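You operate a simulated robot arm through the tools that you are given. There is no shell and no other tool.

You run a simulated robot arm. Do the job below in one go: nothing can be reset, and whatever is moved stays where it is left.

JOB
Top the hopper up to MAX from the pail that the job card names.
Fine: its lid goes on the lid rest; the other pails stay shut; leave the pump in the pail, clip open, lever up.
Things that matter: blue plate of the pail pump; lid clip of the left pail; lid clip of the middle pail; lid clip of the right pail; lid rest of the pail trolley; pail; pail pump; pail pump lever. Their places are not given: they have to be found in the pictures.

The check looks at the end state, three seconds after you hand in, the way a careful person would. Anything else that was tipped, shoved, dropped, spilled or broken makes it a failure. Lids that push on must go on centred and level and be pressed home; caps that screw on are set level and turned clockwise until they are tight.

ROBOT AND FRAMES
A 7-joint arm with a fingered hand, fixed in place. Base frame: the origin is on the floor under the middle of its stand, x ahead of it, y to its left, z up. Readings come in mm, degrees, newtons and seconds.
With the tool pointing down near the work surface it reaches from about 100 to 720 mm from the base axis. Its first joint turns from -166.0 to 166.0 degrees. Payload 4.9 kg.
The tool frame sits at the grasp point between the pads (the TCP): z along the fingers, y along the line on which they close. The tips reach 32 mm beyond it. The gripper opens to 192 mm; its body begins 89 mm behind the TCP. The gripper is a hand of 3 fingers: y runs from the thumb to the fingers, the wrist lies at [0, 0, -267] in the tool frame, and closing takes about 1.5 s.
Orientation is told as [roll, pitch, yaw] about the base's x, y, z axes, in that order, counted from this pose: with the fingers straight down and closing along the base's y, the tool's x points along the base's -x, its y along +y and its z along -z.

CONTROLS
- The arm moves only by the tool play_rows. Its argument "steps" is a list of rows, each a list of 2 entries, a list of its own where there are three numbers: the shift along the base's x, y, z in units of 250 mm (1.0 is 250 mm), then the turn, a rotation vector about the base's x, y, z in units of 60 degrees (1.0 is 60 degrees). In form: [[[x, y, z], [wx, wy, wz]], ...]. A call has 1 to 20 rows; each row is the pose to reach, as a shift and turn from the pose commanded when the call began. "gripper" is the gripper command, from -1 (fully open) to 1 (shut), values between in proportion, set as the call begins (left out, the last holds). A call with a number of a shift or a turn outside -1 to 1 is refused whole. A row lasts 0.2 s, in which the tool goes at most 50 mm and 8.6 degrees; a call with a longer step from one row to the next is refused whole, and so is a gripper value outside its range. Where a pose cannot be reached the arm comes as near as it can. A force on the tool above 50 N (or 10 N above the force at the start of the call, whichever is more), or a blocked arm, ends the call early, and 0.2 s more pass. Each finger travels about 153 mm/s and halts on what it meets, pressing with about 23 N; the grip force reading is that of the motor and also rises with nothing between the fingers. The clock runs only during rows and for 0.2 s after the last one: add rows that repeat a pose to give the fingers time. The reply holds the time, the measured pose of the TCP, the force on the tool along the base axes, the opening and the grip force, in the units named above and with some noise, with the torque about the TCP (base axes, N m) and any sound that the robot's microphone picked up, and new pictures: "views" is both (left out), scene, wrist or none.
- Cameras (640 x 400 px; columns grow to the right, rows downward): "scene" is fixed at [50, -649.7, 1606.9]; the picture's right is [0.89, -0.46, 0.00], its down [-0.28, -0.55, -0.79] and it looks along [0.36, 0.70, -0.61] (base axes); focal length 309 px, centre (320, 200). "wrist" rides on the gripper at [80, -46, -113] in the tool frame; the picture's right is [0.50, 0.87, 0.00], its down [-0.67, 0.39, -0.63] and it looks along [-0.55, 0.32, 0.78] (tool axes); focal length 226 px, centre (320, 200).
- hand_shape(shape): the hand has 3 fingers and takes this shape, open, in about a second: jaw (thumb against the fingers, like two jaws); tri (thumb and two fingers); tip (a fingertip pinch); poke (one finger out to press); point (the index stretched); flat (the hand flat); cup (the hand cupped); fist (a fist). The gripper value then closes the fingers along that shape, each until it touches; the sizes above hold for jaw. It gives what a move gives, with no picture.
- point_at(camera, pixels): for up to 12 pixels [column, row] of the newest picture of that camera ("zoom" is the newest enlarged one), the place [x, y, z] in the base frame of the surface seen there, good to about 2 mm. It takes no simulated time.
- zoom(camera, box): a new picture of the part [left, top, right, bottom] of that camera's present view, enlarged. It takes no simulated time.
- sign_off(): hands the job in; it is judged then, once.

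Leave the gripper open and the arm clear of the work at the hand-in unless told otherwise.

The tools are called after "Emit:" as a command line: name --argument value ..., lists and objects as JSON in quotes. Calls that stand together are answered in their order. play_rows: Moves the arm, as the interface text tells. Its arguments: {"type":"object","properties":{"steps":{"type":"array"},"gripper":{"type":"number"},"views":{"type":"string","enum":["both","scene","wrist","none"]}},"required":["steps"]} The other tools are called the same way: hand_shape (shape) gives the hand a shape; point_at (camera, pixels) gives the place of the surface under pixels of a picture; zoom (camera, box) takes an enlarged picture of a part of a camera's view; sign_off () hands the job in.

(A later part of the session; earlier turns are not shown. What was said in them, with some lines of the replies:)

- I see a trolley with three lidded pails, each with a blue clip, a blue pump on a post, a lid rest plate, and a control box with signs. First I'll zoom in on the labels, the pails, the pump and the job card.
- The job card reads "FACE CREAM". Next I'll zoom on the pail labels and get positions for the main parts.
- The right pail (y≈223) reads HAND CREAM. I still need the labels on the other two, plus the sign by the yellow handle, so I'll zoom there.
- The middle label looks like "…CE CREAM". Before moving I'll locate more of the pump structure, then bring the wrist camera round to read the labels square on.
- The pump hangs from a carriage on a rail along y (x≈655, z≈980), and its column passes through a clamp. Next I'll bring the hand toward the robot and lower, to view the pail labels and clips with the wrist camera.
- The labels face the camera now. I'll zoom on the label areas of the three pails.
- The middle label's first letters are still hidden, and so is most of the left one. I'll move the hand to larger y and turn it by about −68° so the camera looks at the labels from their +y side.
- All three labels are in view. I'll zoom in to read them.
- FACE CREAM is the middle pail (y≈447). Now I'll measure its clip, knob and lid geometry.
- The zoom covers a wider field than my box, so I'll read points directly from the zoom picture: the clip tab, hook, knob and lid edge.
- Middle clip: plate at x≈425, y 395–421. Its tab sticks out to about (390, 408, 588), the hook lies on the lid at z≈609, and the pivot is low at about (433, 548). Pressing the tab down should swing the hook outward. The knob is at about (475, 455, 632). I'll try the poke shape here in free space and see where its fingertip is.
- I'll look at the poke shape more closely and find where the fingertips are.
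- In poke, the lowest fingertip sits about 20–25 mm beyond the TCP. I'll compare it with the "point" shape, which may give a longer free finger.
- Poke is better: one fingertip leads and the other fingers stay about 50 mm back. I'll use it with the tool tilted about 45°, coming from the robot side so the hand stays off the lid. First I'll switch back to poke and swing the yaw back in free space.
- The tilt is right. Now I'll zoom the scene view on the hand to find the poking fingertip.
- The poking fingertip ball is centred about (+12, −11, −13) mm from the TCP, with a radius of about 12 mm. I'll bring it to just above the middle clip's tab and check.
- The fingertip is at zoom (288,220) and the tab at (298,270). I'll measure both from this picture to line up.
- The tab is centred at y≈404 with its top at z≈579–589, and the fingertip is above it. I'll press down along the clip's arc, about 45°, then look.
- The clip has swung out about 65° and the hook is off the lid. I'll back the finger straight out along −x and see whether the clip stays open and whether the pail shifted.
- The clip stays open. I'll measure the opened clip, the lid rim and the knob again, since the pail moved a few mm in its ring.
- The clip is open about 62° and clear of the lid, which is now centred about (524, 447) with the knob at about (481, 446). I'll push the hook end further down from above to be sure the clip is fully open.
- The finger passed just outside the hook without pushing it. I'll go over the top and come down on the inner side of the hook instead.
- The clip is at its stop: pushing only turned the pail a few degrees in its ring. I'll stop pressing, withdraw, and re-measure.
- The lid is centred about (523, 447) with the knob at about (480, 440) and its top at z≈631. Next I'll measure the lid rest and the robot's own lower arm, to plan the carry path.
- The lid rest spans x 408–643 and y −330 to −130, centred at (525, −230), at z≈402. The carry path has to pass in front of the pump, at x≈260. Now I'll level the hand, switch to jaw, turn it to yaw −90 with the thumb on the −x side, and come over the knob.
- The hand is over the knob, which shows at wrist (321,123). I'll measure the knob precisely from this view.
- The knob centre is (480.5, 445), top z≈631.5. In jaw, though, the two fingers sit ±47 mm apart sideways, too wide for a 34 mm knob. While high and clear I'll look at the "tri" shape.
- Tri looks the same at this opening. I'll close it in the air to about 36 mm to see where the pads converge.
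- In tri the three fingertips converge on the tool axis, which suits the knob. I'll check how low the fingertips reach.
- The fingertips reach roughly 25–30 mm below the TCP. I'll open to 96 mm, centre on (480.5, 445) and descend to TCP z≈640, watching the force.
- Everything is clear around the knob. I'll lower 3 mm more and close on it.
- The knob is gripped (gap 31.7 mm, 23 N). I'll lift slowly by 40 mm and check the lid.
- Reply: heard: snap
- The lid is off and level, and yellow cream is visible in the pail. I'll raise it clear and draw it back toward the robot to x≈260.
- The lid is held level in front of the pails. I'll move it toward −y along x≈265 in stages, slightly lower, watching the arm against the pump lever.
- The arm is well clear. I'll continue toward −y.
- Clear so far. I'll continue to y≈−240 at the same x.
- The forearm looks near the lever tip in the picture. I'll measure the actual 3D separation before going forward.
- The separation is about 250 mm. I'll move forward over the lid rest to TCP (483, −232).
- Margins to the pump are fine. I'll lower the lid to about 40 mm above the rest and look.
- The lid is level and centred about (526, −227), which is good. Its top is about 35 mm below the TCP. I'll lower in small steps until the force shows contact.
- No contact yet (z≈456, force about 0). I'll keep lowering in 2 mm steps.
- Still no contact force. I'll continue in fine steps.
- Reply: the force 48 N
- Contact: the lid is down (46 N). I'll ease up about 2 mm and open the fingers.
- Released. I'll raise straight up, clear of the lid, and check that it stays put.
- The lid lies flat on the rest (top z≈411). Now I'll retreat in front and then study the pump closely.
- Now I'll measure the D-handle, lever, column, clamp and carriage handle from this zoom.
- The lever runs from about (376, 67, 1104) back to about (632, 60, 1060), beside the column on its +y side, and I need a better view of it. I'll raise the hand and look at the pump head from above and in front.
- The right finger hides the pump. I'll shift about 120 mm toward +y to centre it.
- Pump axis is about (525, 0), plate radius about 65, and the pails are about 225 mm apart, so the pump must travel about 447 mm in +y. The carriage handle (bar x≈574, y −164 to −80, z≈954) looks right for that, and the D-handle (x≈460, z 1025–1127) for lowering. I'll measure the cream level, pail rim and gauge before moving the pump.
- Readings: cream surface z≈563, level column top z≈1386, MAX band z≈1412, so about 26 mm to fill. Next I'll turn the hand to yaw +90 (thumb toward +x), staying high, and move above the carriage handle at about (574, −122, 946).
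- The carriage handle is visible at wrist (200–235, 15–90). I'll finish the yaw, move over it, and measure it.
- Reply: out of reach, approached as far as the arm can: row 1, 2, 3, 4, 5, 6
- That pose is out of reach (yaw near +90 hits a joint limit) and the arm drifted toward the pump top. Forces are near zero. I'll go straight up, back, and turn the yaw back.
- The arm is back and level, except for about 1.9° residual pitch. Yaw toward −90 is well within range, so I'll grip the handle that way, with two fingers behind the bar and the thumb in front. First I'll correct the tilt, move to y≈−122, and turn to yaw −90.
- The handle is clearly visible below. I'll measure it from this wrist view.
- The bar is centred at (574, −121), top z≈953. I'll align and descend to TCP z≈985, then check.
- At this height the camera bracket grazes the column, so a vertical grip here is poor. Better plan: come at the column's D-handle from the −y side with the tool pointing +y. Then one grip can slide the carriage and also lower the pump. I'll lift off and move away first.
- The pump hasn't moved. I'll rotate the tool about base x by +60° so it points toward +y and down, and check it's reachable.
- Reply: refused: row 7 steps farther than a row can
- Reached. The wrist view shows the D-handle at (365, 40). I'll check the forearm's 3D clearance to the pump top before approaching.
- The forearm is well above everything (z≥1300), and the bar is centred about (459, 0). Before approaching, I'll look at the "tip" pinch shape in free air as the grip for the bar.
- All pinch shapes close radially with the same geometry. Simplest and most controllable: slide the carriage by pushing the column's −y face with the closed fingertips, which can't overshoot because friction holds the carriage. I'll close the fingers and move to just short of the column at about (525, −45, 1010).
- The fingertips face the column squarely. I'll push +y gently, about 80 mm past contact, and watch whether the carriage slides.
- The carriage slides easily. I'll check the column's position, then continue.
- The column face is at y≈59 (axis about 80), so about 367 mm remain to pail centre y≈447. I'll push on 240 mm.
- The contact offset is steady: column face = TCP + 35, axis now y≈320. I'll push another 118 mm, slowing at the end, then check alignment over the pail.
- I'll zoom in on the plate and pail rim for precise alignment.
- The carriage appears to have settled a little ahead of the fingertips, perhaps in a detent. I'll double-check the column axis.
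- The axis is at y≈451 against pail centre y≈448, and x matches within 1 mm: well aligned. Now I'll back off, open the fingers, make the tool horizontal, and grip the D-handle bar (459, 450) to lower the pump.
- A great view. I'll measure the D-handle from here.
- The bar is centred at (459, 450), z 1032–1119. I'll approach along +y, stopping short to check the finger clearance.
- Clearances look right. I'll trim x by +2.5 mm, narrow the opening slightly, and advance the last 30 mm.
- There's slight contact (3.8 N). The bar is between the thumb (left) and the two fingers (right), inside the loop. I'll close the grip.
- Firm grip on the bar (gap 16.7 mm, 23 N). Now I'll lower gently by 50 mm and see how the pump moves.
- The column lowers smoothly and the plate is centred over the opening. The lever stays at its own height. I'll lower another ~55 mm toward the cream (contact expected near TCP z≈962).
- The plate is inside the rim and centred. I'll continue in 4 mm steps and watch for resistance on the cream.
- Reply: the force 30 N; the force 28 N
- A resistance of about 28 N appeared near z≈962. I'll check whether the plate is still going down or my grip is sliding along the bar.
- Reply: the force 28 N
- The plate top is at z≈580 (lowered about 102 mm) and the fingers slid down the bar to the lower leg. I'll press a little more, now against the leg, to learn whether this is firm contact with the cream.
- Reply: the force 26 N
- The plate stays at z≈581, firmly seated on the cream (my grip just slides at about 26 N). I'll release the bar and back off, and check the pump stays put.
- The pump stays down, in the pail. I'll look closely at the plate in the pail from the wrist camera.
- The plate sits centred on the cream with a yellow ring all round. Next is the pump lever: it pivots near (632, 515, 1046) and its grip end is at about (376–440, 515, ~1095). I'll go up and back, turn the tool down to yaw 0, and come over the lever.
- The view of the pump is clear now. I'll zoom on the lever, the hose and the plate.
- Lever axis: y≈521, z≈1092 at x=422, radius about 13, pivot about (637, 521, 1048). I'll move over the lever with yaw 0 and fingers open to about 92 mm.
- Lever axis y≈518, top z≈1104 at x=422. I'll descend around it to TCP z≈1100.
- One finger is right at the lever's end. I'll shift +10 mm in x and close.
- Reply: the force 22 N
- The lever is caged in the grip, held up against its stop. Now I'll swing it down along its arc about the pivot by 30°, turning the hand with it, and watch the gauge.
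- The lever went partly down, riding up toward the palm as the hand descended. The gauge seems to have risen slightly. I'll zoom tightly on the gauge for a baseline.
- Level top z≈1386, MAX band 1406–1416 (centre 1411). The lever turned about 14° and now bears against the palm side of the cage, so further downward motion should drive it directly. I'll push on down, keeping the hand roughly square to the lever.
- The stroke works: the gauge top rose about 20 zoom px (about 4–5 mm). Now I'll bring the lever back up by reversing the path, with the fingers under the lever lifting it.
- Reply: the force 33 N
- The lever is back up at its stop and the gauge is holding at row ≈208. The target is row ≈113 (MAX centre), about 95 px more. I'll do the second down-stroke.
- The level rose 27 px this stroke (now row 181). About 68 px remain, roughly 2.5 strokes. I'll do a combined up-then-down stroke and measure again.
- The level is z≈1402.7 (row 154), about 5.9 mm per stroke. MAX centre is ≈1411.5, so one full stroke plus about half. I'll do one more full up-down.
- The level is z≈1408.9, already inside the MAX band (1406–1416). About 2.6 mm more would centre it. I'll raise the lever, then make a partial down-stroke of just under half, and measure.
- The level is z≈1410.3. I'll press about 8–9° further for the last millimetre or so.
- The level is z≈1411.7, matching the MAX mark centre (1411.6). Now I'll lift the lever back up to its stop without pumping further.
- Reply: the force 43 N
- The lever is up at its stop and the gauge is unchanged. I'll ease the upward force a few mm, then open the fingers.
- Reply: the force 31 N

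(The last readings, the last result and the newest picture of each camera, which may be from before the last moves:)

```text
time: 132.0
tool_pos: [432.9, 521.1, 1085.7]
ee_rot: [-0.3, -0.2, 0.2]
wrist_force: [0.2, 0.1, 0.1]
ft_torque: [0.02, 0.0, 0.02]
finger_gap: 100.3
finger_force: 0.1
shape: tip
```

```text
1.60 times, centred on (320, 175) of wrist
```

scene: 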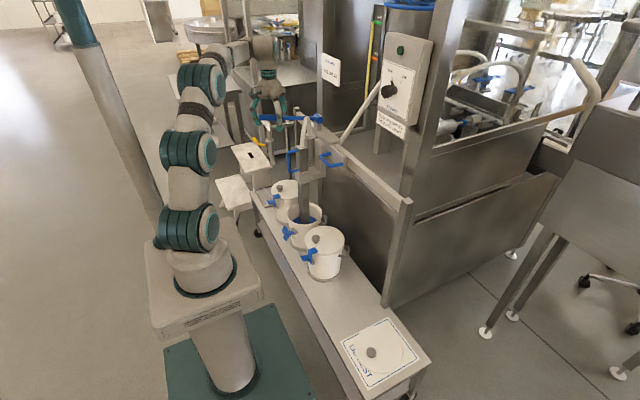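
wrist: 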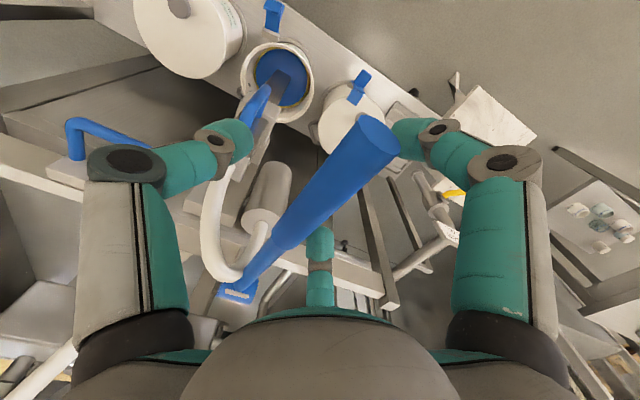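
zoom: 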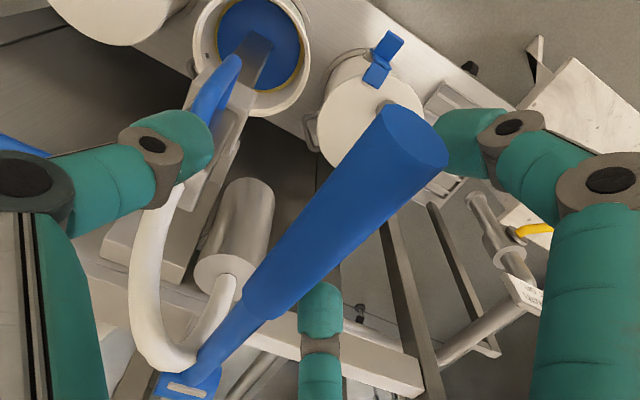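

The lever stays up and the hand is free (force about 0). I'll lift straight up clear of the lever.

Emit:
play_rows --steps '[[[0, 0.012, 0.03], [0, 0, 0]], [[0, 0.012, 0.1], [0, 0, 0]], [[0, 0.012, 0.22], [0, 0, 0]], [[0, 0.012, 0.36], [0, 0, 0]], [[0, 0.012, 0.5], [0, 0, 0]], [[0, 0.012, 0.66], [0, 0, 0]]]'

Emit:
zoom --camera "scene" --box '[230, 90, 370, 190]'

Emit:
zoom --camera "scene" --box '[270, 170, 350, 250]'

```text
time: 133.4
tool_pos: [432.0, 520.7, 1244.6]
ee_rot: [-0.6, -0.1, 0.3]
wrist_force: [0.2, -0.1, -1.7]
ft_torque: [-0.04, 0.01, 0.0]
finger_gap: 100.8
finger_force: 0.1
shape: tip
out of reach, approached as far as the arm can: row 6
```

scene: 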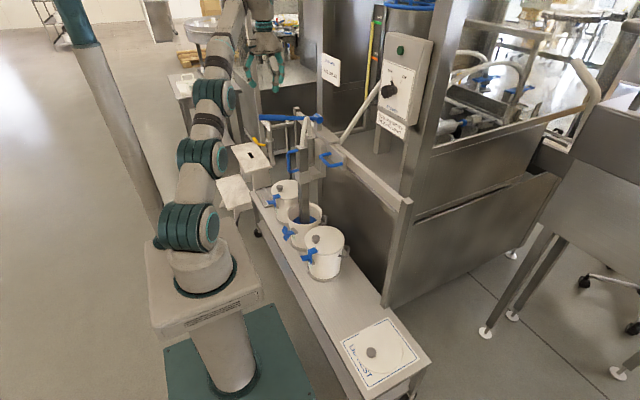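
wrist: 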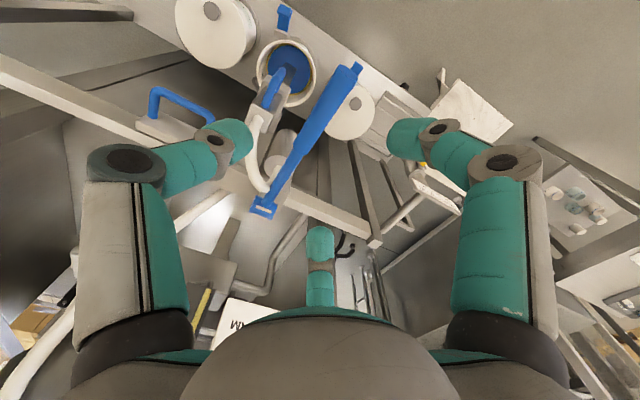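

```text
4.00 times, centred on (300, 140) of scene
```

zoom: 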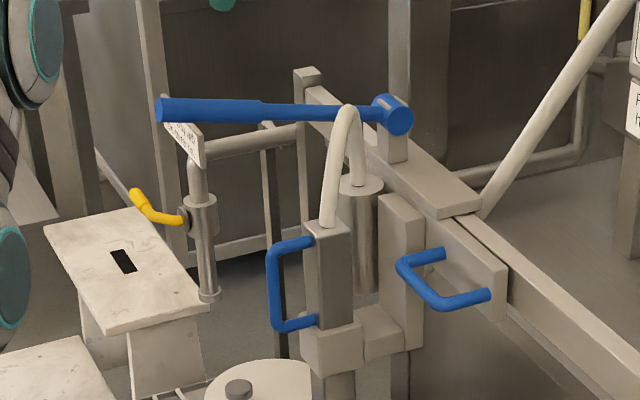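

```text
5.00 times, centred on (310, 210) of scene
```

zoom: 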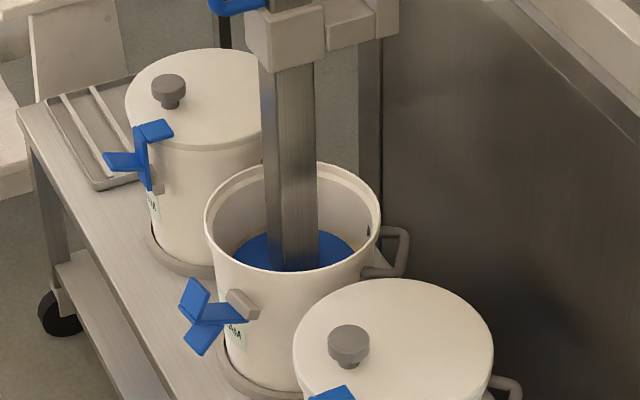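

The pump plate has followed the cream down in the pail, and the lever is up. I'll withdraw the arm to a clear place with the hand fully open, then verify everything.

Emit:
play_rows --steps '[[[-0.12, -0.03, 0], [0, 0, 0]], [[-0.26, -0.07, 0], [0, 0, 0]], [[-0.4, -0.11, 0.02], [0, 0, 0]], [[-0.54, -0.15, 0.04], [0, 0, 0]], [[-0.68, -0.19, 0.06], [0, 0, 0]], [[-0.75, -0.21, 0.08], [0, 0, 0]]]' --gripper -1

Emit:
zoom --camera "scene" --box '[366, 15, 390, 40]'

Emit:
point_at --camera "zoom" --pixels '[[235, 112], [235, 116], [235, 120], [235, 124], [245, 107]]'

Emit:
zoom --camera "scene" --box '[230, 90, 370, 190]'

Emit:
point_at --camera "zoom" --pixels '[[160, 109], [185, 110], [230, 110], [260, 112], [395, 115]]'

Emit:
zoom --camera "scene" --box '[250, 170, 450, 400]'

```text
time: 134.8
tool_pos: [244.5, 468.5, 1266.4]
ee_rot: [-0.3, -0.2, 0.1]
wrist_force: [-0.2, 0.1, -1.0]
ft_torque: [-0.03, -0.02, 0.01]
finger_gap: 192.0
finger_force: 0.0
shape: tip
```

scene: 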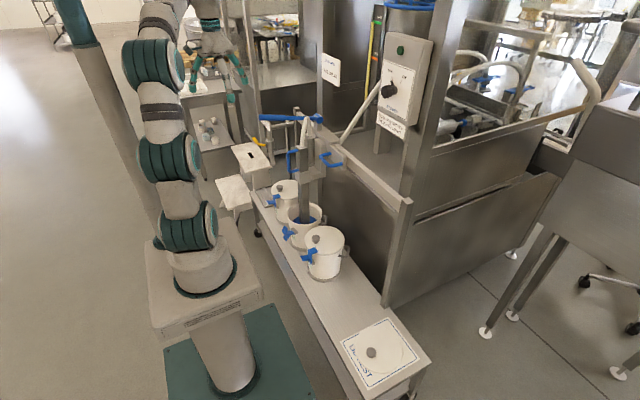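
wrist: 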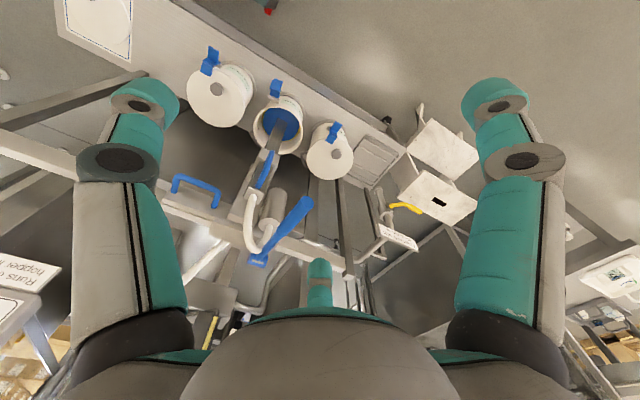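

```text
16.00 times, centred on (378, 28) of scene
```

zoom: 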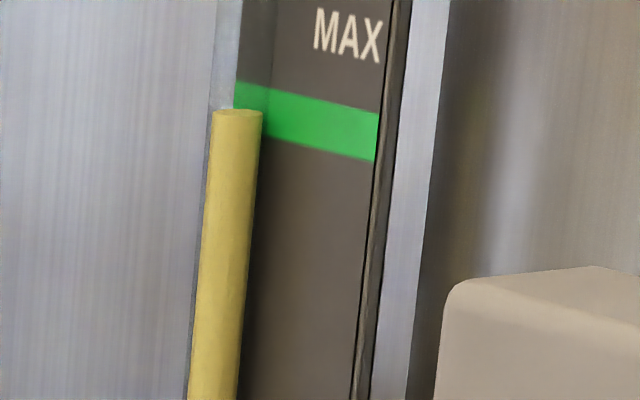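

```text
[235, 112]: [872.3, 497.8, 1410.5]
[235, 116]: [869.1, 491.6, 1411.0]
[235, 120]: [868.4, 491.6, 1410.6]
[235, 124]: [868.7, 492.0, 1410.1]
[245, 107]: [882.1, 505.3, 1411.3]
```

```text
4.00 times, centred on (300, 140) of scene
```

zoom: 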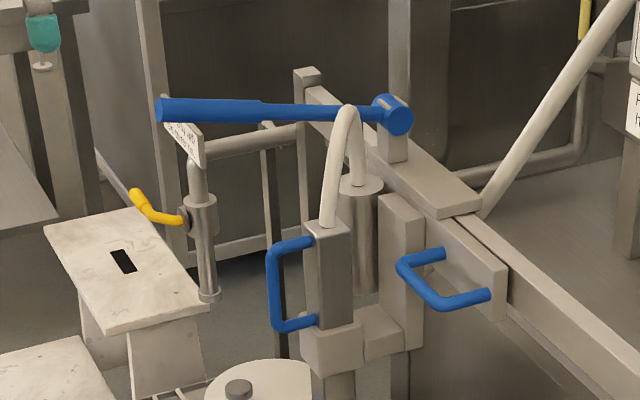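

```text
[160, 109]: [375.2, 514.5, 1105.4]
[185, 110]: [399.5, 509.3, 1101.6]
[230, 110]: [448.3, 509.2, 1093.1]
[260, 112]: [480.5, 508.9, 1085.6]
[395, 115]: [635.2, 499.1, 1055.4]
```

```text
1.74 times, centred on (350, 285) of scene
```

zoom: 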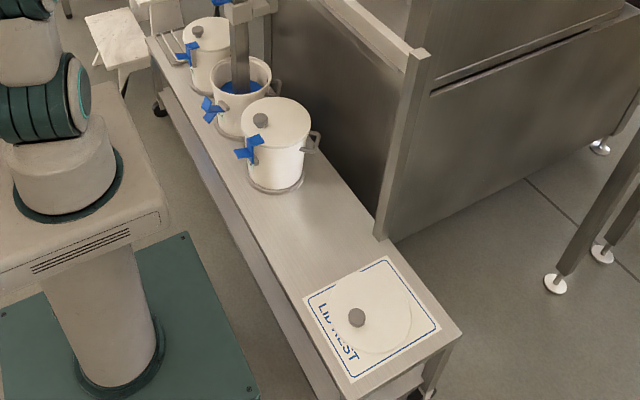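

Gauge top z≈1411 against MAX 1411.5, and the lever tip is back at its starting height. I'll take one last look at the three clips and the pail from the wrist camera.

Emit:
zoom --camera "wrist" --box '[180, 30, 360, 190]'

Emit:
zoom --camera "scene" --box '[255, 170, 355, 280]'

```text
2.50 times, centred on (270, 110) of wrist
```

zoom: 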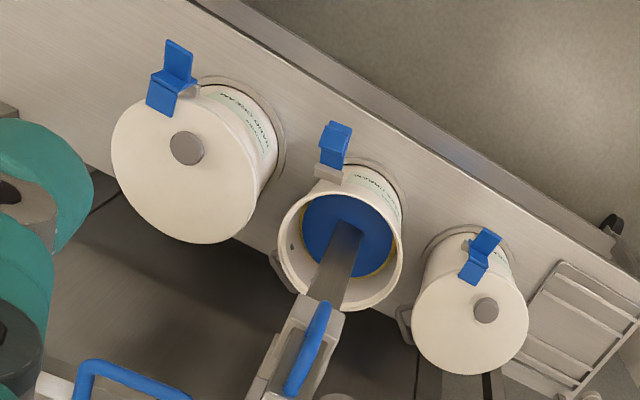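

```text
3.64 times, centred on (305, 225) of scene
```

zoom: 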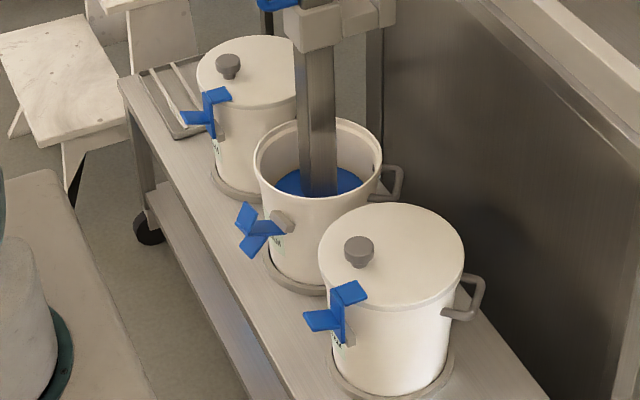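

The final check looks right:
- **Pail:** the middle FACE CREAM pail sits in its ring with its clip open and the pump plate down in it.
- **Other pails:** both are shut and clipped.
- **Lid:** flat on the lid rest.
- **Gauge and lever:** the gauge is at MAX and the lever is up.
- **Arm:** clear, with the hand open.

I'm handing in now.

Emit:
sign_off

```text
The job is handed in.
```

I topped the hopper up to MAX from the FACE CREAM pail (the middle one) and handed the job in. I haven't seen the check's result.

- **Level:** the gauge top is at about z 1411 mm; the MAX mark is at about 1411.5 mm.
- **Lid:** it lies flat and centred on the lid rest.
- **Pump:** it is in the pail with the plate resting on the cream, and the lever is back up.
- **Clips:** the middle pail's clip is open about 62°, which seems to be its stop. The left and right pails stayed shut and clipped.
- **Arm:** clear of the work, with the hand open.

**Pail moved slightly:** opening the clip pushed the middle pail about 5 mm and turned it a few degrees. It is still seated in its ring.
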